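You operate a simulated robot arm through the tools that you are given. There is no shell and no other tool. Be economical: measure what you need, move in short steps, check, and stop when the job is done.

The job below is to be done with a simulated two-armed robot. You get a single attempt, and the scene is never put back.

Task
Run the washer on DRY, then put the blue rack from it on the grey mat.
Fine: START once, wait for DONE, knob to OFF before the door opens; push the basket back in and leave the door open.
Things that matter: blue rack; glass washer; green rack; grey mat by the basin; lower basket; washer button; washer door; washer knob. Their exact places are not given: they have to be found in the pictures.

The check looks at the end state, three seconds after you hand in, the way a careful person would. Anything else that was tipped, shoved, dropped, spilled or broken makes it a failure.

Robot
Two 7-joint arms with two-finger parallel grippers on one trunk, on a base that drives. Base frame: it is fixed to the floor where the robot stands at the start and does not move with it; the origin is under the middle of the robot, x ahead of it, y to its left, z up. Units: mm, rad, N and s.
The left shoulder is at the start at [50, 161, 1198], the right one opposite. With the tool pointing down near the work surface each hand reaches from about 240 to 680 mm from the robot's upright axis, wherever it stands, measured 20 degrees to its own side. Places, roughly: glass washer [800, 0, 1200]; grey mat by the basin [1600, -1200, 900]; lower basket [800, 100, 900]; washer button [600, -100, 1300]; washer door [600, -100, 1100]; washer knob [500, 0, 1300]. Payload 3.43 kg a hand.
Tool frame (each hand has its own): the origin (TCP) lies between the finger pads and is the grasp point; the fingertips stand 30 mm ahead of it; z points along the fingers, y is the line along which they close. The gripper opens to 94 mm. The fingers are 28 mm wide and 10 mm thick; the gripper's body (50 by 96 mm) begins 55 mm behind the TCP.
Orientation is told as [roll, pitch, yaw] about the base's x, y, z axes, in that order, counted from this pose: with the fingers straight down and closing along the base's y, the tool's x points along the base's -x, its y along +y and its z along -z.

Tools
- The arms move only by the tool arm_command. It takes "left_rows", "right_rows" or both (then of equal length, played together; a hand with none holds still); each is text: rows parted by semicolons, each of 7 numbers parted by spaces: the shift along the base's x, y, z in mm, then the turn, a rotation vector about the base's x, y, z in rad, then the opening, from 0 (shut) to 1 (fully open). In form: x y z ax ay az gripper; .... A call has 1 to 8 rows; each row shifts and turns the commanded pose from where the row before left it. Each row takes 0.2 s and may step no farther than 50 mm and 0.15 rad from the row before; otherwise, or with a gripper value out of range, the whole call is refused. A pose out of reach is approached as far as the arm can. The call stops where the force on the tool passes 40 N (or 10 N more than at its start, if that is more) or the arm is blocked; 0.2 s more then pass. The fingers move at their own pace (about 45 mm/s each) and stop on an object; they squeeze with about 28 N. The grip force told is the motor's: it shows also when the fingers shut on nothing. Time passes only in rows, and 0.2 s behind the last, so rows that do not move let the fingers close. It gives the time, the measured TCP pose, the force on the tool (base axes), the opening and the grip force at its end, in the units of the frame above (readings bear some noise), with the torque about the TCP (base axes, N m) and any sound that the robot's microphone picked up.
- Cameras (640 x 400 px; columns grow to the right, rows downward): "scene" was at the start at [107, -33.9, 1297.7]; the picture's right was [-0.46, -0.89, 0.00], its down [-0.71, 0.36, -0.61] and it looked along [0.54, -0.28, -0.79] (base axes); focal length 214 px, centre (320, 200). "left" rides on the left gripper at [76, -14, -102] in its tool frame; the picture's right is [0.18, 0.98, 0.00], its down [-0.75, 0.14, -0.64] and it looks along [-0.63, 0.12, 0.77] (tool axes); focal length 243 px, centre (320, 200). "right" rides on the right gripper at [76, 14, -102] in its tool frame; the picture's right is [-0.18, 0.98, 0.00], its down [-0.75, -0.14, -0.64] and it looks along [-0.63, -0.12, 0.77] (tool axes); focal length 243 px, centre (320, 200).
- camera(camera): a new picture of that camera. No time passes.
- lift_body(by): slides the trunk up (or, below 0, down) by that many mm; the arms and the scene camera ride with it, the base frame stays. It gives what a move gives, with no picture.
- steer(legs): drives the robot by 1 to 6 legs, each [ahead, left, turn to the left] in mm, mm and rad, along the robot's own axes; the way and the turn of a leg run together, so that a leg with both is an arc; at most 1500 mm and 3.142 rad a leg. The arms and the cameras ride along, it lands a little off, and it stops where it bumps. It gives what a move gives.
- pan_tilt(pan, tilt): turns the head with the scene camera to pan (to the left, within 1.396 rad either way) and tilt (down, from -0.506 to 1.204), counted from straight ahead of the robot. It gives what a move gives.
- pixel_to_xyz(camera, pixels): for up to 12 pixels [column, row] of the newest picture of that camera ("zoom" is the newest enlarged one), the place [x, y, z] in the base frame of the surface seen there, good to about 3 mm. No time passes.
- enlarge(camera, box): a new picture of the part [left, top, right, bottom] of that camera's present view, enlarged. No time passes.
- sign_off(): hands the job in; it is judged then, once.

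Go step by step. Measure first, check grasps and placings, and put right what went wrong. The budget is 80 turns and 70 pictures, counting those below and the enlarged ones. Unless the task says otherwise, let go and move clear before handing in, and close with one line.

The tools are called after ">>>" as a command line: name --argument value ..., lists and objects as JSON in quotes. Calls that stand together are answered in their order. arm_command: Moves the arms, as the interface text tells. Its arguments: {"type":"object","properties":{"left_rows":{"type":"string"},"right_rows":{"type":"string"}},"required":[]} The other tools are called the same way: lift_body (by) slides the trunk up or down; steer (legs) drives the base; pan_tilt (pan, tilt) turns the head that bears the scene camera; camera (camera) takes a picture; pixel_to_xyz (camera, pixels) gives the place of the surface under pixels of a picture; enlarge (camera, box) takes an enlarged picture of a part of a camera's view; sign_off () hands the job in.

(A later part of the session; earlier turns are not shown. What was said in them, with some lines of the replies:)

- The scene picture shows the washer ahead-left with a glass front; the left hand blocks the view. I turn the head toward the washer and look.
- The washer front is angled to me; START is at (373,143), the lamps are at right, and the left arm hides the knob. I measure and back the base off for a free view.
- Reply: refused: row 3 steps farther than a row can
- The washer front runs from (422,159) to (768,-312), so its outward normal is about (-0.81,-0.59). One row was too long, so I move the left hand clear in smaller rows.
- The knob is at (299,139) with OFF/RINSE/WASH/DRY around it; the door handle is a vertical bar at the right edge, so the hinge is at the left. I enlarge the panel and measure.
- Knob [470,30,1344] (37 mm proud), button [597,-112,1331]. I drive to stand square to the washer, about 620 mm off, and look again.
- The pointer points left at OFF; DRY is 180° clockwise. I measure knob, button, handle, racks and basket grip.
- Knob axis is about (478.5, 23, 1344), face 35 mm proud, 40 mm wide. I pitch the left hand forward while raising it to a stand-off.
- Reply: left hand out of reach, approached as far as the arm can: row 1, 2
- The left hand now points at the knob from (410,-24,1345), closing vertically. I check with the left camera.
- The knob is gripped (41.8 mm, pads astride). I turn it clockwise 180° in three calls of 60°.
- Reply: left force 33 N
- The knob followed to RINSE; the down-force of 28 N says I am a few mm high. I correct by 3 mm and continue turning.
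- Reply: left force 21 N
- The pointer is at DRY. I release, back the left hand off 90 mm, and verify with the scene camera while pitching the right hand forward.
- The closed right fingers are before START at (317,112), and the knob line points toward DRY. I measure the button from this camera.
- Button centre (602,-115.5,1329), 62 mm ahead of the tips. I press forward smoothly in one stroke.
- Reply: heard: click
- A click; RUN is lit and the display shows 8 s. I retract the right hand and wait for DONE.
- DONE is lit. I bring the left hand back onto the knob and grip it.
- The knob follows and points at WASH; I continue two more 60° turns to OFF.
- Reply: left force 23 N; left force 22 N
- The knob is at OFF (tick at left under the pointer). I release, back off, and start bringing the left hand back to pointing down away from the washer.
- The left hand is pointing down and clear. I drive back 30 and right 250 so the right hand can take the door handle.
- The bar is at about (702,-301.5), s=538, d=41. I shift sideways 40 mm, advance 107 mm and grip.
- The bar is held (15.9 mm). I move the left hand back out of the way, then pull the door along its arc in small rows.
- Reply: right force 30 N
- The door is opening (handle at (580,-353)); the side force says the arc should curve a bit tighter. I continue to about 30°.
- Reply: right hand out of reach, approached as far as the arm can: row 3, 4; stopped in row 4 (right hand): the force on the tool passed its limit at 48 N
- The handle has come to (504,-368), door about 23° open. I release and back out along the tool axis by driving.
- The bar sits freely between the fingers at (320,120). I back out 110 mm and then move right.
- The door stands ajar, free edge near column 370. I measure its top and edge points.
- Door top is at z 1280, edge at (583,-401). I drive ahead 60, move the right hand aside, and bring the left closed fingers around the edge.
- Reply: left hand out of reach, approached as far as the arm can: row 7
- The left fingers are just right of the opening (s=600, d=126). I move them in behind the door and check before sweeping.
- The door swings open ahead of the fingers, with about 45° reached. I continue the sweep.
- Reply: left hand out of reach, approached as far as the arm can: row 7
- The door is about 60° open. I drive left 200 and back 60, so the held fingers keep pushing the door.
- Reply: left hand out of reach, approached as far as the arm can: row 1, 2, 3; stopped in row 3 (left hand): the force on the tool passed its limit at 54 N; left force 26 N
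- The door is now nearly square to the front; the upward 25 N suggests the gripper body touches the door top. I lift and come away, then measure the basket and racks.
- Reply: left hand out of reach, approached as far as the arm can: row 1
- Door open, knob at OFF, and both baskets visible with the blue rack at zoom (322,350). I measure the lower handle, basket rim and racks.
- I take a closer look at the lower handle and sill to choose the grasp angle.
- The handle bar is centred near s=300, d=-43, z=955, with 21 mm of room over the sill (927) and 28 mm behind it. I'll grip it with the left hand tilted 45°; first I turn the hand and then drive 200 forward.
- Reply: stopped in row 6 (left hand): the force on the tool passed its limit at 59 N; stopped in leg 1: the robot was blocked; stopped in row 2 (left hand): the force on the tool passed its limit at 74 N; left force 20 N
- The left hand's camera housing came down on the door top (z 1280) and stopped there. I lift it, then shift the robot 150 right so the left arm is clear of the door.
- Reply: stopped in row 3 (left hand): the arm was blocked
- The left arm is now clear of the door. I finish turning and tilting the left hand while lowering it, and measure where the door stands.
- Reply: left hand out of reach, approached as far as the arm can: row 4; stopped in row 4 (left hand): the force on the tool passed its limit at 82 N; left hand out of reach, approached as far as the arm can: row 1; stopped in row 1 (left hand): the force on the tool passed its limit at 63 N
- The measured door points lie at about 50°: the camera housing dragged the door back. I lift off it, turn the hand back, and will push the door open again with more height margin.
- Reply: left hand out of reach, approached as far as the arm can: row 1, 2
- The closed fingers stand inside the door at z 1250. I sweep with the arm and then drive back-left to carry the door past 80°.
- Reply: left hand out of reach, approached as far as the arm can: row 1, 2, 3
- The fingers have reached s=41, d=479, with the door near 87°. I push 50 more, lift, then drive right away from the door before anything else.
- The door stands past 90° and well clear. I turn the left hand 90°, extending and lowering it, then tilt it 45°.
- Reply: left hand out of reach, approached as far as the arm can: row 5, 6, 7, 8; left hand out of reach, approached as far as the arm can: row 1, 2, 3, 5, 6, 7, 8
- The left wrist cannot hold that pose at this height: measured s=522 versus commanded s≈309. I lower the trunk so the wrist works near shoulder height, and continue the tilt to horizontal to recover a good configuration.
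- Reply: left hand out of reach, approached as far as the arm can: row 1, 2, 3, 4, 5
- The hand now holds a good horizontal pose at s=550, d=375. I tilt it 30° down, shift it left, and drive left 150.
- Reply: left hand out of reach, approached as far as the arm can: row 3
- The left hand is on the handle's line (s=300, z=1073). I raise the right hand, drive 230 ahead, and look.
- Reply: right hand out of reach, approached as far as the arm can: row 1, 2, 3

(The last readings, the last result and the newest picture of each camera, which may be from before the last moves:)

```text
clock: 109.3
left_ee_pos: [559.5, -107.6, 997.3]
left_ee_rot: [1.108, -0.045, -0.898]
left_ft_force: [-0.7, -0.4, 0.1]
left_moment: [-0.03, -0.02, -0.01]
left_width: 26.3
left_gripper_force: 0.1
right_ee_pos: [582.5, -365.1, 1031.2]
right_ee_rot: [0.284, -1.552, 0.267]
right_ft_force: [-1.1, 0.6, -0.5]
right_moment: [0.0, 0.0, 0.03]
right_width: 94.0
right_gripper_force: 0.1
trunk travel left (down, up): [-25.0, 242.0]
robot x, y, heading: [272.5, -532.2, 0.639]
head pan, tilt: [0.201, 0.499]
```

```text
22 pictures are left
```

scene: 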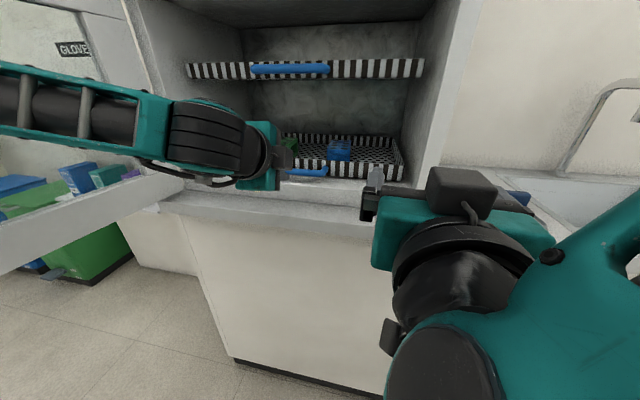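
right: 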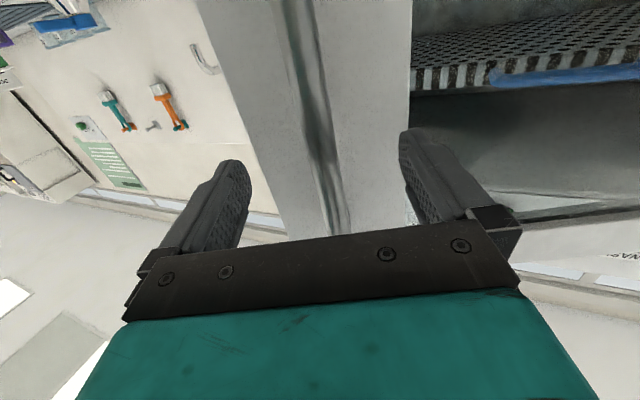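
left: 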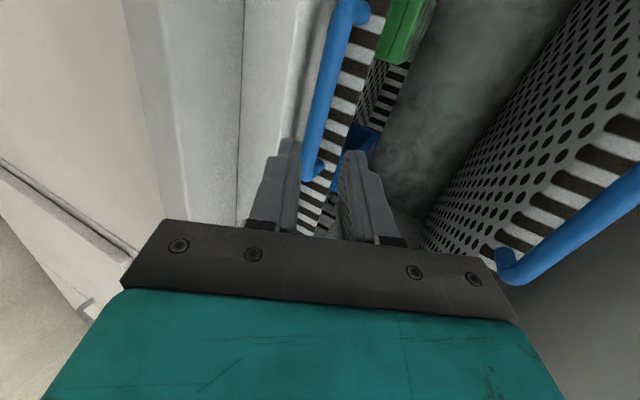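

The fingers are 80 mm short of the bar, which shows from (345,10) to (312,172) in the left picture. I measure the bar precisely.

>>> pixel_to_xyz --camera "left" --pixels '[[327, 60], [318, 100], [310, 140], [322, 100], [306, 165], [285, 100], [265, 100], [345, 100], [318, 172], [318, 60], [335, 60]]'

```text
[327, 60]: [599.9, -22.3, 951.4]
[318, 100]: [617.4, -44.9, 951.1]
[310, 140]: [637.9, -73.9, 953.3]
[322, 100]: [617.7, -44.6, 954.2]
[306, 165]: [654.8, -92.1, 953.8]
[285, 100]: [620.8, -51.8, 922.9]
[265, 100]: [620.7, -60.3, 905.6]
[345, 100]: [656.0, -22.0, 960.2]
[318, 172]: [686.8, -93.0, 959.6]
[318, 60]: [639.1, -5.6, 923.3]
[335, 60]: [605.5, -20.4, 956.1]
```

Bar centre d≈-42, z≈955 and sill 923. I advance 75 mm along the fingers and close.

>>> arm_command --left_rows "20 14.8 -12 0 0 0 0.28;20 14.8 -12 0 0 0 0.28;20 14.8 -11 0 0 0 0.28;0 0 0 0 0 0 0.28;0 0 0 0 0 0 0;0 0 0 0 0 0 0;0 0 0 0 0 0 0"

>>> camera --camera "left"

```text
clock: 110.9
left_ee_pos: [619.5, -65.7, 959.4]
left_ee_rot: [1.099, -0.042, -0.899]
left_ft_force: [-13.1, -9.8, -19.0]
left_moment: [0.59, 0.97, -0.74]
left_width: 17.2
left_gripper_force: 45.1
right_ee_pos: [583.8, -365.6, 1031.4]
right_ee_rot: [0.269, -1.549, 0.281]
right_ft_force: [0.5, 0.2, 0.3]
right_moment: [0.02, -0.02, -0.01]
right_width: 93.9
right_gripper_force: 0.1
trunk travel left (down, up): [-25.0, 242.0]
robot x, y, heading: [268.1, -532.7, 0.638]
head pan, tilt: [0.201, 0.499]
```

```text
21 pictures are left
```

left: 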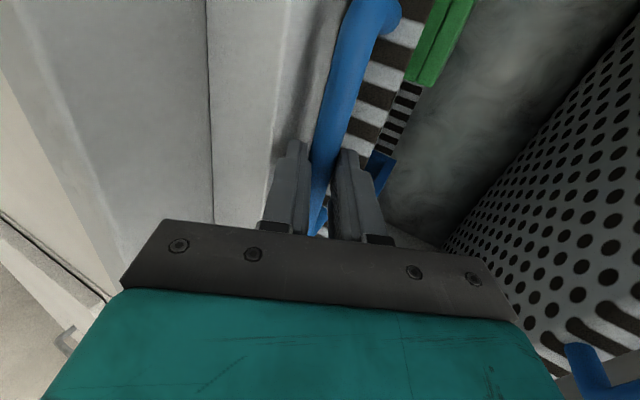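

The bar is gripped (17 mm). I pull the basket straight out by 185 mm.

>>> arm_command --left_rows "-10 -7.4 1 0 0 0 0;-20.2 -14.8 0 0 0 0 0;-20.2 -14.8 0 0 0 0 0;-20.2 -14.8 0 0 0 0 0;-20.2 -14.8 0 0 0 0 0;-20.2 -14.8 0 0 0 0 0;-20.2 -14.8 0 0 0 0 0;-18 -13.2 0 0 0 0 0"

>>> camera --camera "scene"

```text
clock: 112.5
left_ee_pos: [512.7, -144.4, 960.8]
left_ee_rot: [1.079, -0.03, -0.883]
left_ft_force: [-4.9, 3.4, -7.8]
left_moment: [0.92, 0.92, -0.53]
left_width: 17.0
left_gripper_force: 45.3
left hand out of reach, approached as far as the arm can: row 6, 7
right_ee_pos: [582.3, -363.6, 1032.0]
right_ee_rot: [0.243, -1.549, 0.31]
right_ft_force: [1.1, -0.2, -0.4]
right_moment: [-0.06, -0.01, -0.02]
right_width: 93.8
right_gripper_force: 0.1
trunk travel left (down, up): [-25.0, 242.0]
robot x, y, heading: [271.4, -532.7, 0.645]
head pan, tilt: [0.201, 0.499]
stopped in row 7 (left hand): the force on the tool passed its limit at 42 N (the readings are from after the stop); the commanded pose is now the measured one
```

```text
20 pictures are left
```

scene: 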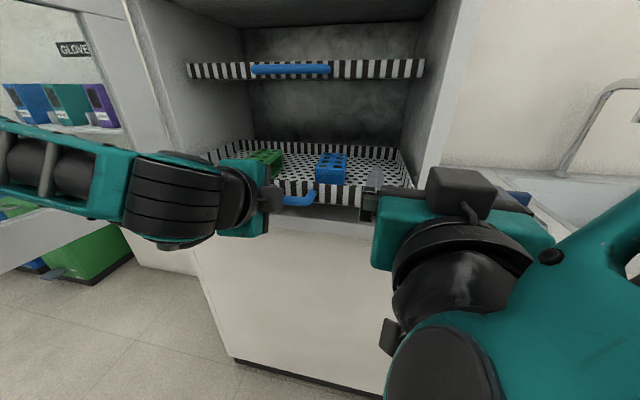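

The basket came out 132 mm before the arm ran out of room. I pull the last 60 mm by backing the base.

>>> steer --legs '[[-60, 0, 0]]'

>>> camera --camera "scene"

```text
clock: 113.5
left_ee_pos: [464.7, -179.4, 960.6]
left_ee_rot: [1.082, -0.036, -0.879]
left_ft_force: [-7.3, 9.7, -15.5]
left_moment: [1.18, 1.16, 0.27]
left_width: 17.0
left_gripper_force: 44.6
right_ee_pos: [535.1, -398.7, 1031.2]
right_ee_rot: [0.196, -1.549, 0.355]
right_ft_force: [-0.2, 0.3, 0.2]
right_moment: [0.01, 0.0, 0.0]
right_width: 94.2
right_gripper_force: 0.1
trunk travel left (down, up): [-25.0, 242.0]
robot x, y, heading: [225.0, -566.7, 0.638]
head pan, tilt: [0.201, 0.499]
```

```text
19 pictures are left
```

scene: 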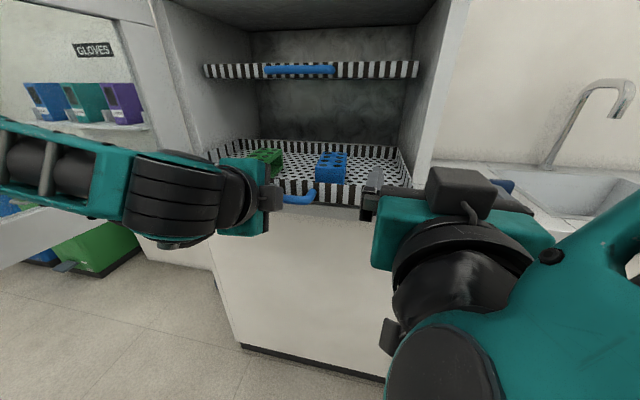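

The basket is out about 190 mm and still held. I measure the blue rack at (331,167).

>>> pixel_to_xyz --camera "scene" --pixels '[[331, 160], [318, 165], [345, 166], [331, 174], [331, 153], [318, 155], [346, 155], [262, 155], [330, 192], [300, 72], [388, 190], [330, 183]]'

>>> enlarge --camera "scene" --box '[230, 120, 430, 245]'

```text
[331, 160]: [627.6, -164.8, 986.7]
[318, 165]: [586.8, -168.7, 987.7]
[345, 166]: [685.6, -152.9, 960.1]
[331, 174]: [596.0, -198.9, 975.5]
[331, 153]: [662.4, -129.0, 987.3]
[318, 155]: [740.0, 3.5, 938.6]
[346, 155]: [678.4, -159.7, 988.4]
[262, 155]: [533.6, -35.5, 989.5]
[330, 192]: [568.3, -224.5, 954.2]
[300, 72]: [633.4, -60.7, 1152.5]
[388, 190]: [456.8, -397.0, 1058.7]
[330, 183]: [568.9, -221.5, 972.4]
```

```text
3.20 times, centred on (330, 182) of scene
```

zoom: 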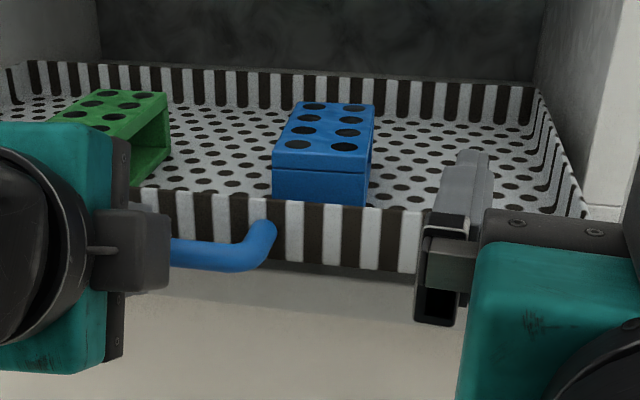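

The rack top is clear in the zoom; I measure its corners there.

>>> pixel_to_xyz --camera "zoom" --pixels '[[279, 157], [368, 160], [299, 107], [370, 107], [321, 135], [320, 185], [280, 130]]'

```text
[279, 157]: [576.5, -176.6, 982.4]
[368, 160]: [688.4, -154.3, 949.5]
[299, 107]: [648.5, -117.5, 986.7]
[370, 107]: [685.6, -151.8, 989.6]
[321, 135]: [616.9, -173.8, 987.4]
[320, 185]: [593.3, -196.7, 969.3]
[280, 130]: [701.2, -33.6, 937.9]
```

Rack: s 359–408, d -28…74, top 988, about 48 wide. I pitch the right hand to 20° from vertical while raising it.

>>> arm_command --right_rows "0 0 15 -0.0803 0.1093 0.01 1;0 0 15 -0.0803 0.1093 0.01 1;0 0 15 -0.0803 0.1093 0.01 1;0 0 15 -0.0803 0.1093 0.01 1;0 0 15 -0.0803 0.1093 0.01 1;0 0 0 -0.0803 0.1093 0.01 1;0 0 0 -0.0803 0.1093 0.01 1;0 0 0 -0.0803 0.1093 0.01 1"

>>> arm_command --right_rows "0 0 0 -0.0803 0.1093 0 1;11.5 41.2 0 0 0 0 1;11.5 41.2 0 0 0 0 1;11.5 41.2 0 0 0 0 1;0 0 0 0 0 0 1"

>>> camera --camera "right"

```text
clock: 115.2
left_ee_pos: [465.4, -179.3, 960.5]
left_ee_rot: [1.08, -0.034, -0.878]
left_ft_force: [-3.7, 6.7, -8.0]
left_moment: [1.2, 0.99, 0.03]
left_width: 17.0
left_gripper_force: 45.3
right_ee_pos: [535.4, -400.1, 1105.7]
right_ee_rot: [-0.036, -0.464, 0.672]
right_ft_force: [-0.6, -1.5, -0.3]
right_moment: [-0.01, 0.0, 0.0]
right_width: 94.0
right_gripper_force: 0.0
trunk travel left (down, up): [-25.0, 242.0]
robot x, y, heading: [221.9, -569.9, 0.638]
head pan, tilt: [0.201, 0.499]
```

```text
clock: 116.5
left_ee_pos: [464.5, -179.4, 959.8]
left_ee_rot: [1.081, -0.037, -0.88]
left_ft_force: [-4.7, 9.9, -10.2]
left_moment: [0.79, 0.86, -0.68]
left_width: 17.3
left_gripper_force: 44.8
right_ee_pos: [570.7, -275.0, 1104.4]
right_ee_rot: [-0.029, -0.329, 0.67]
right_ft_force: [-0.8, -1.0, 0.5]
right_moment: [-0.02, 0.0, -0.01]
right_width: 94.0
right_gripper_force: 0.2
trunk travel left (down, up): [-25.0, 242.0]
robot x, y, heading: [227.1, -569.8, 0.644]
head pan, tilt: [0.201, 0.499]
```

```text
17 pictures are left
```

right: 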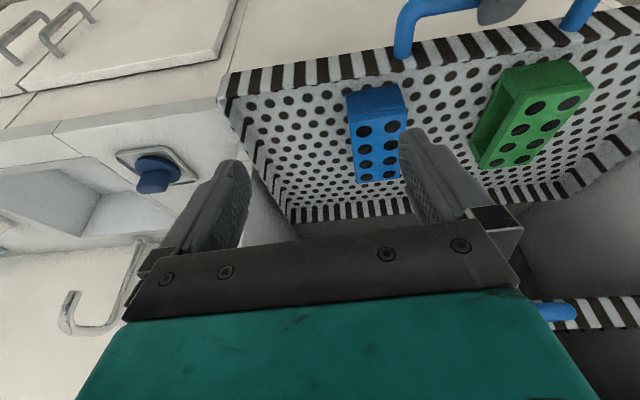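

The right camera sees the rack at (378,140) between basket walls; I measure its top corners.

>>> pixel_to_xyz --camera "right" --pixels '[[354, 122], [404, 114], [362, 180], [378, 150], [390, 129], [375, 178], [352, 100], [398, 96]]'

```text
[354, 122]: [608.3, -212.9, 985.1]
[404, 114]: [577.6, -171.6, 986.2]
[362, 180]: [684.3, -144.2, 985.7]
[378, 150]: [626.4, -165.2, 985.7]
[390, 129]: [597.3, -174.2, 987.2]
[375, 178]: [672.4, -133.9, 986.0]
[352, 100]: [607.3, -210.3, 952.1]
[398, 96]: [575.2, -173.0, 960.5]
```

Rack centre about (631,-160), 51 mm wide and aligned with the washer. I move over it and descend along the fingers, then close.

>>> arm_command --right_rows "13 45 -8 0 0 -0.018 1;13.3 45 -8 0 0 -0.018 1;7.8 5.7 -28.4 0 0 0 1;7.8 5.7 -28.4 0 0 0 1;7.8 5.7 -28.4 0 0 0 1;7.9 5.7 -28 0 0 0 1;0 0 0 0 0 0 1"

>>> camera --camera "right"

```text
clock: 118.0
left_ee_pos: [466.0, -179.2, 960.8]
left_ee_rot: [1.08, -0.035, -0.878]
left_ft_force: [-5.3, 8.5, -10.2]
left_moment: [0.72, 0.78, -0.78]
left_width: 16.8
left_gripper_force: 45.1
right_ee_pos: [628.0, -162.3, 975.8]
right_ee_rot: [-0.03, -0.33, 0.634]
right_ft_force: [0.1, 0.3, 0.2]
right_moment: [0.02, 0.01, -0.01]
right_width: 93.9
right_gripper_force: 0.0
trunk travel left (down, up): [-25.0, 242.0]
robot x, y, heading: [224.6, -568.8, 0.641]
head pan, tilt: [0.201, 0.499]
```

```text
16 pictures are left
```

right: 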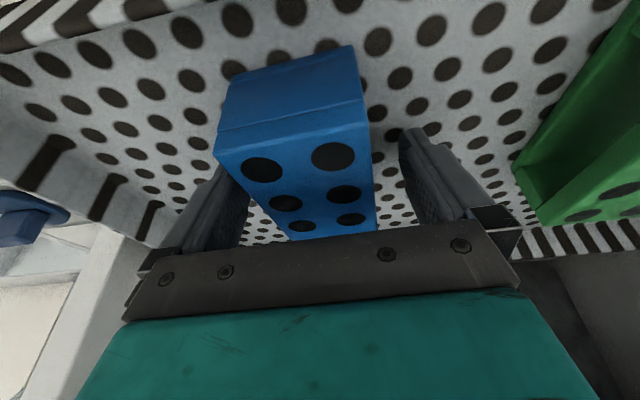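

The rack is between the fingers, slightly toward the finger at image left. I shift 7 mm that way and close.

>>> arm_command --right_rows "4.1 -5.6 0 0 0 0 1;0 0 0 0 0 0 0;0 0 0 0 0 0 0;0 0 0 0 0 0 0;0 0 0 0 0 0 0;0 0 0 0 0 0 0"

>>> arm_command --right_rows "0 0 15 0 0 0 0;0 0 20 0 0 0 0;0 0 15 0 0 0 0;0 0 0 0 0 0 0"

>>> camera --camera "right"

```text
clock: 119.5
left_ee_pos: [464.8, -180.3, 960.6]
left_ee_rot: [1.081, -0.035, -0.877]
left_ft_force: [-3.0, 7.5, -10.6]
left_moment: [0.92, 0.86, -0.39]
left_width: 17.3
left_gripper_force: 45.1
right_ee_pos: [631.7, -169.2, 976.6]
right_ee_rot: [-0.029, -0.331, 0.634]
right_ft_force: [-0.3, 0.0, -0.2]
right_moment: [0.03, -0.01, 0.05]
right_width: 62.0
right_gripper_force: 28.3
trunk travel left (down, up): [-25.0, 242.0]
robot x, y, heading: [223.8, -571.7, 0.644]
head pan, tilt: [0.201, 0.499]
```

```text
clock: 120.5
left_ee_pos: [465.0, -179.6, 961.1]
left_ee_rot: [1.08, -0.035, -0.877]
left_ft_force: [-4.9, 6.3, -10.7]
left_moment: [0.88, 0.89, -0.35]
left_width: 17.2
left_gripper_force: 45.0
right_ee_pos: [631.0, -169.2, 1027.0]
right_ee_rot: [-0.03, -0.33, 0.634]
right_ft_force: [-0.1, -0.3, -0.9]
right_moment: [0.03, 0.0, -0.01]
right_width: 62.0
right_gripper_force: 28.0
trunk travel left (down, up): [-25.0, 242.0]
robot x, y, heading: [224.4, -570.7, 0.64]
head pan, tilt: [0.201, 0.499]
```

```text
15 pictures are left
```

right: 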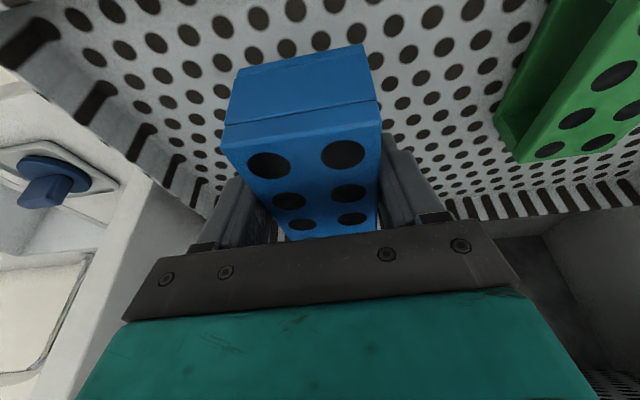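

The rack is held (62 mm) and lifted with only the pads touching. I take it out and to the right, clear of the left hand and washer.

>>> arm_command --right_rows "-12 -9 15 0 0 0 0;-24.2 -17.8 10 0 0 0 0;-24.2 -17.8 10 0 0 0 0;26.6 -36.3 10 0 0 0 0;26.6 -36.3 0 0 0 0 0;26.6 -36.3 0 0 0 0 0;26.6 -36.3 0 0 0 0 0;-20 -34 0 0 0 0 0"

>>> camera --camera "scene"

```text
clock: 122.2
left_ee_pos: [464.8, -179.6, 961.0]
left_ee_rot: [1.081, -0.035, -0.877]
left_ft_force: [-5.0, 5.6, -10.1]
left_moment: [0.93, 0.86, -0.34]
left_width: 17.1
left_gripper_force: 44.8
right_ee_pos: [658.0, -391.8, 1071.1]
right_ee_rot: [-0.028, -0.331, 0.632]
right_ft_force: [0.2, -0.8, -1.5]
right_moment: [0.0, 0.0, 0.02]
right_width: 61.9
right_gripper_force: 27.9
trunk travel left (down, up): [-25.0, 242.0]
robot x, y, heading: [226.3, -566.5, 0.642]
head pan, tilt: [0.201, 0.499]
```

```text
14 pictures are left
```

scene: 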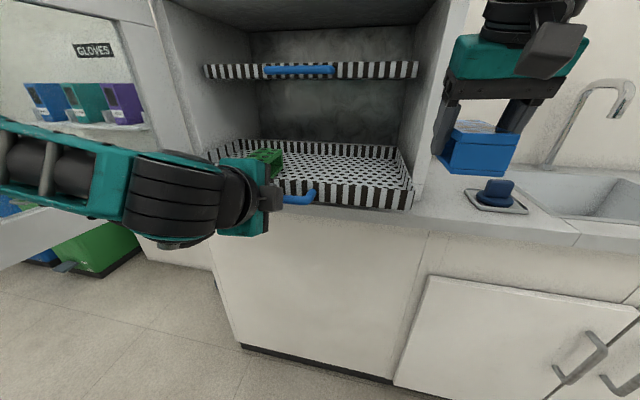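

The rack is clear at right. I push the basket back: drive 60 ahead, then the left arm 132 along the slide.

>>> arm_command --right_rows "1.6 -36 0 0 0 0 0;1.6 -36 0 0 0 0 0"

>>> steer --legs '[[60, 0, 0]]'

>>> arm_command --left_rows "17.7 13 0 0 0 0 0;17.7 13 0 0 0 0 0;17.7 13 0 0 0 0 0;17.7 13 0 0 0 0 0;17.7 13 0 0 0 0 0;14 10.5 0 0 0 0 0;0 0 0 0 0 0 0"

```text
clock: 122.8
left_ee_pos: [465.3, -178.9, 961.0]
left_ee_rot: [1.08, -0.035, -0.877]
left_ft_force: [-5.0, 4.6, -10.2]
left_moment: [1.01, 1.0, -0.1]
left_width: 17.1
left_gripper_force: 44.2
right_ee_pos: [660.6, -466.2, 1072.4]
right_ee_rot: [-0.03, -0.33, 0.633]
right_ft_force: [1.0, 0.3, -1.9]
right_moment: [-0.02, 0.01, -0.03]
right_width: 62.1
right_gripper_force: 27.6
trunk travel left (down, up): [-25.0, 242.0]
robot x, y, heading: [221.3, -568.9, 0.644]
head pan, tilt: [0.201, 0.499]
```

```text
clock: 123.8
left_ee_pos: [514.4, -144.7, 960.9]
left_ee_rot: [1.08, -0.035, -0.882]
left_ft_force: [-1.9, 3.2, -12.9]
left_moment: [1.06, 0.95, -0.06]
left_width: 16.9
left_gripper_force: 44.9
right_ee_pos: [709.6, -430.0, 1072.1]
right_ee_rot: [-0.028, -0.33, 0.631]
right_ft_force: [-0.1, -0.1, -1.0]
right_moment: [0.03, 0.0, 0.0]
right_width: 61.8
right_gripper_force: 28.0
trunk travel left (down, up): [-25.0, 242.0]
robot x, y, heading: [272.1, -532.8, 0.637]
head pan, tilt: [0.201, 0.499]
```

```text
clock: 125.4
left_ee_pos: [616.7, -69.1, 961.2]
left_ee_rot: [1.079, -0.034, -0.881]
left_ft_force: [0.0, 3.7, -4.1]
left_moment: [0.91, 0.71, -0.56]
left_width: 17.0
left_gripper_force: 44.8
right_ee_pos: [709.4, -429.6, 1072.0]
right_ee_rot: [-0.027, -0.331, 0.631]
right_ft_force: [-1.3, 1.1, -1.4]
right_moment: [0.0, -0.01, 0.02]
right_width: 62.2
right_gripper_force: 27.8
trunk travel left (down, up): [-25.0, 242.0]
robot x, y, heading: [268.0, -533.2, 0.642]
head pan, tilt: [0.201, 0.499]
```

The basket is within 4 mm of its start. I push the last bit until it stops, open slightly, and back out along the fingers.

>>> arm_command --left_rows "2.5 1.8 0 0 0 0 0;2.5 1.8 0 0 0 0 0;0 0 0 0 0 0 0"

>>> arm_command --left_rows "0 0 0 0 0 0 0.3;0 0 0 0 0 0 0.3;-20 -14.8 9 0 0 0 0.3;-20 -14.8 9 0 0 0 0.3;-20 -14.8 12 0 0 0 0.3;-20 -14.8 12 0 0 0 0.3;-20 -14.8 12 0 0 0 0.3"

>>> camera --camera "scene"

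```text
clock: 126.2
left_ee_pos: [619.8, -65.4, 961.0]
left_ee_rot: [1.08, -0.033, -0.881]
left_ft_force: [-8.3, -2.6, -3.8]
left_moment: [1.08, 0.96, -0.11]
left_width: 16.9
left_gripper_force: 45.1
right_ee_pos: [707.7, -430.4, 1073.2]
right_ee_rot: [-0.025, -0.331, 0.631]
right_ft_force: [0.1, -0.2, -0.7]
right_moment: [0.01, 0.03, 0.0]
right_width: 61.6
right_gripper_force: 27.8
trunk travel left (down, up): [-25.0, 242.0]
robot x, y, heading: [266.2, -531.3, 0.641]
head pan, tilt: [0.201, 0.499]
```

```text
clock: 127.8
left_ee_pos: [519.6, -140.3, 1015.3]
left_ee_rot: [1.081, -0.033, -0.881]
left_ft_force: [-0.1, -0.6, 0.7]
left_moment: [0.0, -0.04, 0.03]
left_width: 28.2
left_gripper_force: 0.1
right_ee_pos: [708.7, -429.7, 1071.8]
right_ee_rot: [-0.027, -0.332, 0.63]
right_ft_force: [0.6, -0.5, -1.5]
right_moment: [-0.02, 0.05, 0.01]
right_width: 61.6
right_gripper_force: 28.1
trunk travel left (down, up): [-25.0, 242.0]
robot x, y, heading: [272.7, -533.9, 0.641]
head pan, tilt: [0.201, 0.499]
```

```text
13 pictures are left
```

scene: 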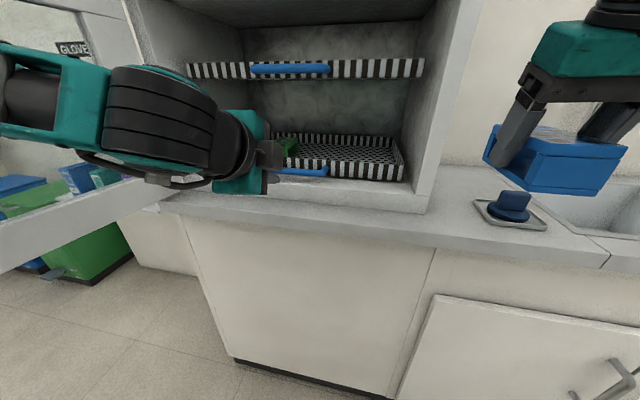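

The basket is back in. I back off 200, drive right 1050 along the counter, and look at the mat.

>>> steer --legs '[[-200, 0, 0], [0, -1050, 0]]'

>>> pan_tilt --pan -0.1 --tilt 0.5

>>> camera --camera "scene"

```text
clock: 138.5
left_ee_pos: [985.0, -1102.7, 1014.0]
left_ee_rot: [1.08, -0.035, -0.89]
left_ft_force: [0.0, 0.9, -0.2]
left_moment: [0.01, 0.02, -0.02]
left_width: 28.1
left_gripper_force: 0.1
right_ee_pos: [1170.8, -1393.2, 1073.4]
right_ee_rot: [-0.028, -0.331, 0.623]
right_ft_force: [1.0, 0.4, -0.3]
right_moment: [0.0, 0.0, 0.0]
right_width: 61.9
right_gripper_force: 28.3
trunk travel left (down, up): [-25.0, 242.0]
robot x, y, heading: [731.7, -1491.0, 0.63]
head pan, tilt: [0.201, 0.499]
```

```text
clock: 139.3
left_ee_pos: [985.6, -1102.0, 1014.7]
left_ee_rot: [1.08, -0.033, -0.889]
left_ft_force: [0.2, -1.1, -0.9]
left_moment: [-0.02, -0.01, -0.05]
left_width: 28.2
left_gripper_force: 0.0
right_ee_pos: [1171.1, -1392.6, 1071.9]
right_ee_rot: [-0.029, -0.332, 0.622]
right_ft_force: [0.5, 0.0, -0.6]
right_moment: [0.0, -0.02, 0.04]
right_width: 61.9
right_gripper_force: 28.1
trunk travel left (down, up): [-25.0, 242.0]
robot x, y, heading: [732.6, -1490.6, 0.629]
head pan, tilt: [-0.099, 0.499]
```

```text
12 pictures are left
```

scene: 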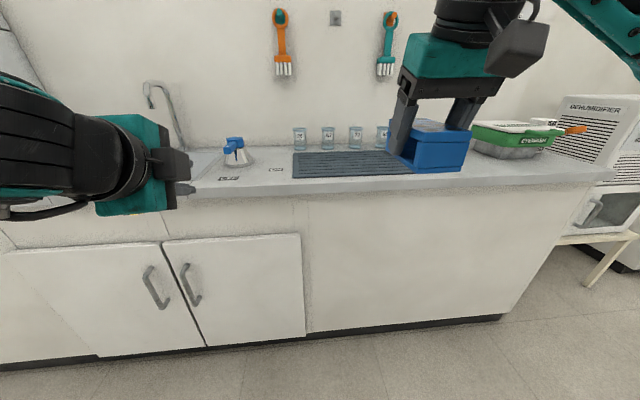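

The mat shows at (293–410,152–178) with glasses behind it; the hand hides its right part and the purple item. I measure it.

>>> pixel_to_xyz --camera "scene" --pixels '[[295, 154], [295, 177], [340, 154], [340, 176], [385, 154], [390, 172], [300, 140], [355, 140], [382, 138], [470, 183], [235, 160]]'

>>> enlarge --camera "scene" --box '[270, 100, 480, 230]'

```text
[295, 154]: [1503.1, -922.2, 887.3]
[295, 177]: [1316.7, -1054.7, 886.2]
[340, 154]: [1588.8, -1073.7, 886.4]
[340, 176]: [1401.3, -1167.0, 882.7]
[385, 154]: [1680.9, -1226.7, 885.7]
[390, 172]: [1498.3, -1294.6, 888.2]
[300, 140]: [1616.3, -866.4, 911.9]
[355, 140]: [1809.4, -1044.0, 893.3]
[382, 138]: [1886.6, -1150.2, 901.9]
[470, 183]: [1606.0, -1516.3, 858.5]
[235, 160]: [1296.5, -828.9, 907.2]
```

```text
3.05 times, centred on (375, 165) of scene
```

zoom: 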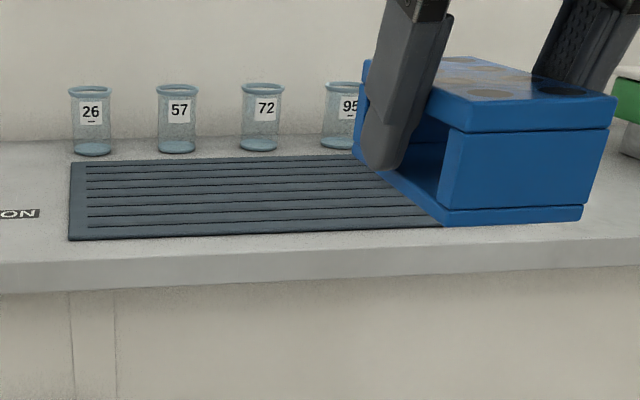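

The mat spans s 1510–1850, d -2…-235, top z 887, with its left two thirds free. I'll set the rack at s≈1610, d≈-85; I lift the left hand and drive 230 ahead.

>>> arm_command --left_rows "0 0 35 0 0 0 0.3;0 0 35 0 0 0 0.3;0 0 35 0 0 0 0.3" --right_rows "-16.6 22.6 0 0 0 0 0;-16.6 22.6 0 0 0 0 0;-16.6 22.5 0 0 0 0 0"

>>> steer --legs '[[230, 0, 0.005]]'

>>> camera --camera "scene"

```text
clock: 140.1
left_ee_pos: [995.2, -1114.0, 1082.5]
left_ee_rot: [1.083, -0.036, -0.886]
left_ft_force: [-0.7, -0.2, -0.5]
left_moment: [-0.03, 0.0, 0.0]
left_width: 28.5
left_gripper_force: 0.0
left hand out of reach, approached as far as the arm can: row 2, 3
right_ee_pos: [1121.8, -1325.5, 1071.7]
right_ee_rot: [-0.028, -0.332, 0.623]
right_ft_force: [-0.4, 0.4, -1.1]
right_moment: [0.0, -0.01, 0.04]
right_width: 62.1
right_gripper_force: 28.0
trunk travel left (down, up): [-25.0, 242.0]
robot x, y, heading: [730.9, -1493.9, 0.636]
head pan, tilt: [-0.099, 0.499]
```

```text
clock: 141.8
left_ee_pos: [1181.5, -977.0, 1082.0]
left_ee_rot: [1.085, -0.035, -0.885]
left_ft_force: [-0.6, 1.1, 0.0]
left_moment: [0.01, -0.03, 0.0]
left_width: 28.4
left_gripper_force: 0.1
right_ee_pos: [1308.3, -1189.0, 1071.9]
right_ee_rot: [-0.028, -0.329, 0.628]
right_ft_force: [-0.2, -0.2, -1.0]
right_moment: [-0.02, 0.01, 0.01]
right_width: 61.8
right_gripper_force: 28.1
trunk travel left (down, up): [-25.0, 242.0]
robot x, y, heading: [917.7, -1355.5, 0.635]
head pan, tilt: [-0.099, 0.499]
```

```text
10 pictures are left
```

scene: 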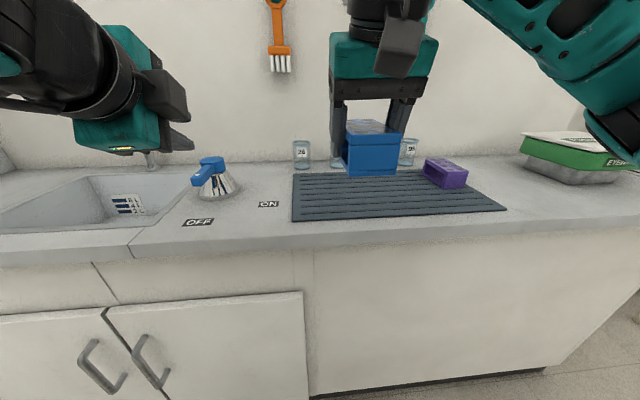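

The purple item is at right on the mat and the left half is free. I re-measure the mat edges from here.

>>> pixel_to_xyz --camera "scene" --pixels '[[295, 178], [294, 218], [400, 200], [430, 180], [350, 215], [340, 185], [285, 190], [502, 207]]'

```text
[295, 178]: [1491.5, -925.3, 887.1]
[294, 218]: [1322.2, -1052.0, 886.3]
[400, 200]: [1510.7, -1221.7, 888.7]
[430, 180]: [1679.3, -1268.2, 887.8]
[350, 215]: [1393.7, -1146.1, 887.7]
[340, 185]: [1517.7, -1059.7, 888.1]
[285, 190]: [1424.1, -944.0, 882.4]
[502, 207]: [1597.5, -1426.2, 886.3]
```

All consistent: mat top z 888. I carry the rack in over the mat and lower to about 25 mm above it.

>>> arm_command --right_rows "36 26.5 0 0 0 0 0;36 26.5 0 0 0 0 0;36 26.5 0 0 0 0 0;36 26.5 0 0 0 0 0;0 0 -40 0 0 0 0;0 0 -40 0 0 0 0;0 0 -40 0 0 0 0;0 0 0 0 0 0 0"

>>> camera --camera "scene"

```text
clock: 143.6
left_ee_pos: [1181.0, -976.4, 1082.1]
left_ee_rot: [1.085, -0.036, -0.885]
left_ft_force: [0.0, 0.2, -0.5]
left_moment: [-0.01, -0.01, -0.02]
left_width: 28.1
left_gripper_force: 0.1
right_ee_pos: [1452.8, -1081.9, 951.1]
right_ee_rot: [-0.028, -0.334, 0.626]
right_ft_force: [0.4, 0.6, -1.2]
right_moment: [0.01, 0.0, -0.01]
right_width: 61.9
right_gripper_force: 27.7
trunk travel left (down, up): [-25.0, 242.0]
robot x, y, heading: [920.8, -1355.5, 0.631]
head pan, tilt: [-0.099, 0.499]
```

```text
9 pictures are left
```

scene: 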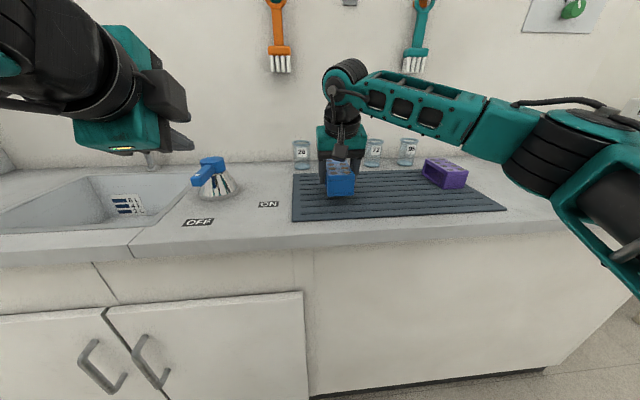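

The rack is over the free left part of the mat. I lower the last 25 mm gently and check contact.

>>> arm_command --right_rows "0 0 -10 0 0 0 0;0 0 -8 0 0 0 0;0 0 -4 0 0 0 0;0 0 -2 0 0 0 0;0 0 -1 0 0 0 0;0 0 0 0 0 0 0"

>>> enlarge --camera "scene" --box '[270, 130, 430, 230]'

```text
clock: 145.0
left_ee_pos: [1181.7, -976.9, 1082.5]
left_ee_rot: [1.083, -0.037, -0.886]
left_ft_force: [0.1, -0.6, 0.7]
left_moment: [-0.02, -0.04, -0.01]
left_width: 28.1
left_gripper_force: 0.0
right_ee_pos: [1450.7, -1083.0, 926.1]
right_ee_rot: [-0.027, -0.332, 0.626]
right_ft_force: [-0.2, -0.6, -1.3]
right_moment: [-0.01, 0.05, 0.02]
right_width: 61.9
right_gripper_force: 28.6
trunk travel left (down, up): [-25.0, 242.0]
robot x, y, heading: [918.6, -1354.9, 0.632]
head pan, tilt: [-0.099, 0.499]
```

```text
4.00 times, centred on (350, 180) of scene
```

zoom: 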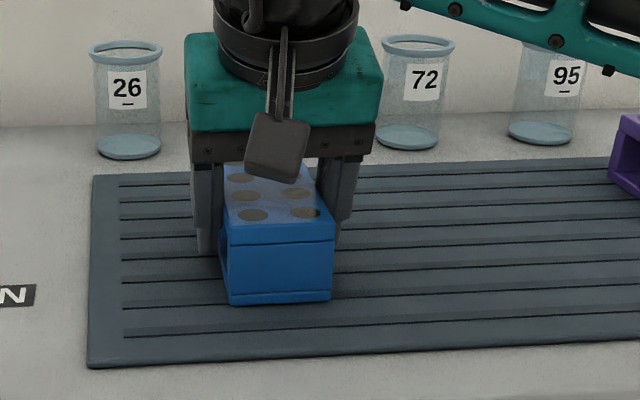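

The force is still only the rack's weight, so it hovers. I lower in 1.5 mm steps until it touches.

>>> arm_command --right_rows "0 0 -1.5 0 0 0 0;0 0 -1.5 0 0 0 0;0 0 0 0 0 0 0"

```text
clock: 145.8
left_ee_pos: [1179.8, -977.1, 1083.5]
left_ee_rot: [1.085, -0.037, -0.884]
left_ft_force: [-1.2, 0.1, -0.4]
left_moment: [0.0, -0.01, 0.01]
left_width: 28.0
left_gripper_force: 0.1
right_ee_pos: [1450.8, -1081.8, 925.9]
right_ee_rot: [-0.028, -0.335, 0.624]
right_ft_force: [1.6, 0.9, 9.7]
right_moment: [0.0, 0.56, -0.02]
right_width: 62.0
right_gripper_force: 27.5
trunk travel left (down, up): [-25.0, 242.0]
robot x, y, heading: [919.8, -1354.8, 0.634]
head pan, tilt: [-0.099, 0.499]
```

It rests on the mat (+9.7 N). I open and withdraw upward along the fingers.

>>> arm_command --right_rows "0 0 0.5 0 0 0 1;0 0 0 0 0 0 1;0 0 0 0 0 0 1;0 0 0 0 0 0 1;-7.8 -5.7 28 0 0 0 1;-7.8 -5.7 28 0 0 0 1;-7.8 -5.7 28 0 0 0 1;-7.8 -5.7 28 0 0 0 1"

>>> arm_command --right_rows "-30 -22 20 0 0 0 1;-30 -22 20 0 0 0 1;-30 -22 0 0 0 0 1;-30 -22 0 0 0 0 1"

>>> camera --camera "right"

>>> steer --legs '[[-250, 0, 0]]'

>>> camera --camera "scene"

```text
clock: 147.6
left_ee_pos: [1180.9, -977.5, 1082.6]
left_ee_rot: [1.083, -0.036, -0.885]
left_ft_force: [-0.2, 0.2, -1.5]
left_moment: [-0.02, -0.02, 0.01]
left_width: 28.1
left_gripper_force: 0.0
right_ee_pos: [1419.2, -1105.6, 1037.1]
right_ee_rot: [-0.028, -0.331, 0.627]
right_ft_force: [-0.4, 0.2, 0.3]
right_moment: [0.01, -0.01, 0.05]
right_width: 93.7
right_gripper_force: 0.1
trunk travel left (down, up): [-25.0, 242.0]
robot x, y, heading: [918.1, -1352.7, 0.637]
head pan, tilt: [-0.099, 0.499]
```

```text
clock: 148.6
left_ee_pos: [1180.5, -977.3, 1082.9]
left_ee_rot: [1.082, -0.035, -0.883]
left_ft_force: [0.3, -0.5, 0.7]
left_moment: [0.0, -0.03, 0.02]
left_width: 28.0
left_gripper_force: 0.0
right_ee_pos: [1300.5, -1194.3, 1076.3]
right_ee_rot: [-0.028, -0.331, 0.625]
right_ft_force: [0.4, -0.1, 0.3]
right_moment: [-0.06, 0.03, -0.03]
right_width: 93.8
right_gripper_force: 0.0
trunk travel left (down, up): [-25.0, 242.0]
robot x, y, heading: [920.5, -1357.2, 0.636]
head pan, tilt: [-0.099, 0.499]
```

```text
7 pictures are left
```

right: 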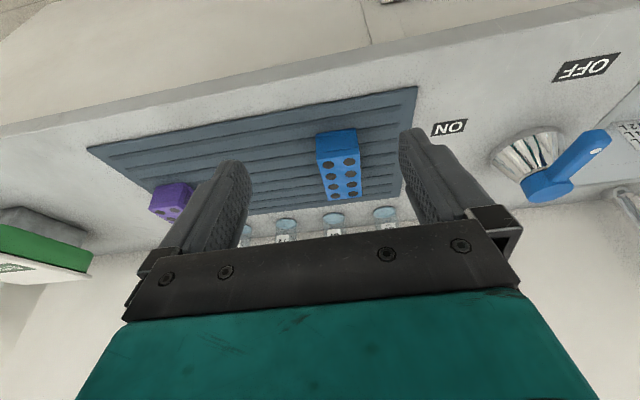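

```text
clock: 150.4
left_ee_pos: [978.6, -1124.0, 1082.7]
left_ee_rot: [1.085, -0.036, -0.886]
left_ft_force: [-0.9, -1.0, 0.8]
left_moment: [0.02, 0.03, -0.02]
left_width: 28.2
left_gripper_force: 0.1
right_ee_pos: [1097.6, -1342.8, 1076.0]
right_ee_rot: [-0.029, -0.332, 0.626]
right_ft_force: [0.1, -0.5, -0.3]
right_moment: [-0.04, 0.01, -0.03]
right_width: 93.9
right_gripper_force: 0.1
trunk travel left (down, up): [-25.0, 242.0]
robot x, y, heading: [721.6, -1503.4, 0.637]
head pan, tilt: [-0.099, 0.499]
```

```text
6 pictures are left
```

scene: 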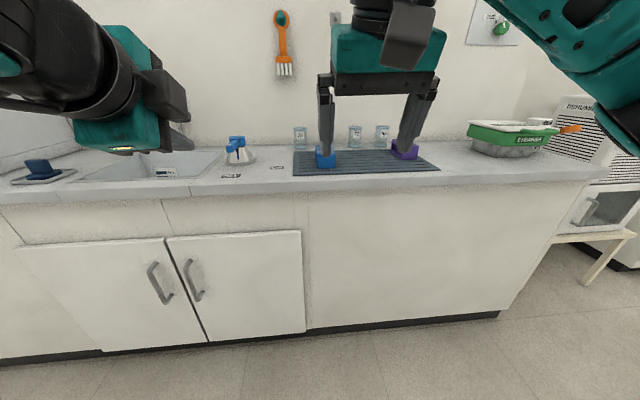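

The blue rack stands on the mat and nothing else is disturbed. I check the washer's final state by panning left.

>>> pan_tilt --pan 1.0 --tilt 0.2

>>> camera --camera "scene"

```text
clock: 151.8
left_ee_pos: [978.9, -1124.5, 1083.3]
left_ee_rot: [1.083, -0.038, -0.884]
left_ft_force: [0.6, 0.8, 0.5]
left_moment: [-0.01, -0.02, 0.03]
left_width: 28.1
left_gripper_force: 0.0
right_ee_pos: [1099.4, -1342.6, 1076.5]
right_ee_rot: [-0.028, -0.332, 0.627]
right_ft_force: [-0.4, -0.5, 0.6]
right_moment: [-0.01, 0.01, -0.01]
right_width: 94.2
right_gripper_force: 0.1
trunk travel left (down, up): [-25.0, 242.0]
robot x, y, heading: [719.3, -1498.8, 0.639]
head pan, tilt: [1.0, 0.201]
```

```text
5 pictures are left
```

scene: 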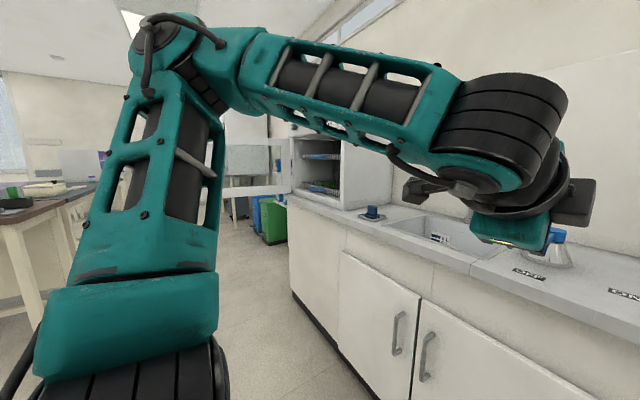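

>>> enlarge --camera "scene" --box '[220, 110, 400, 230]'

```text
3.33 times, centred on (310, 170) of scene
```

zoom: 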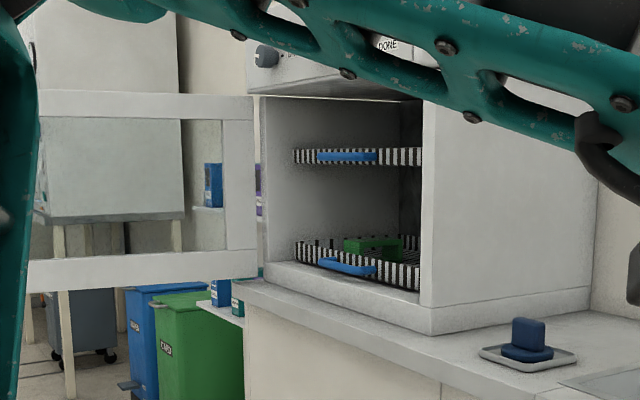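

The zoom shows the door wide open, the lower basket back in line with the upper one, and the green rack still in it. I hand the job in.

>>> sign_off

```text
The job is handed in.
```

The washer ran once on DRY to DONE and the knob was back at OFF before the door opened. The blue rack is on the grey mat, the lower basket is pushed back in with the green rack still in it, and the door is left open.
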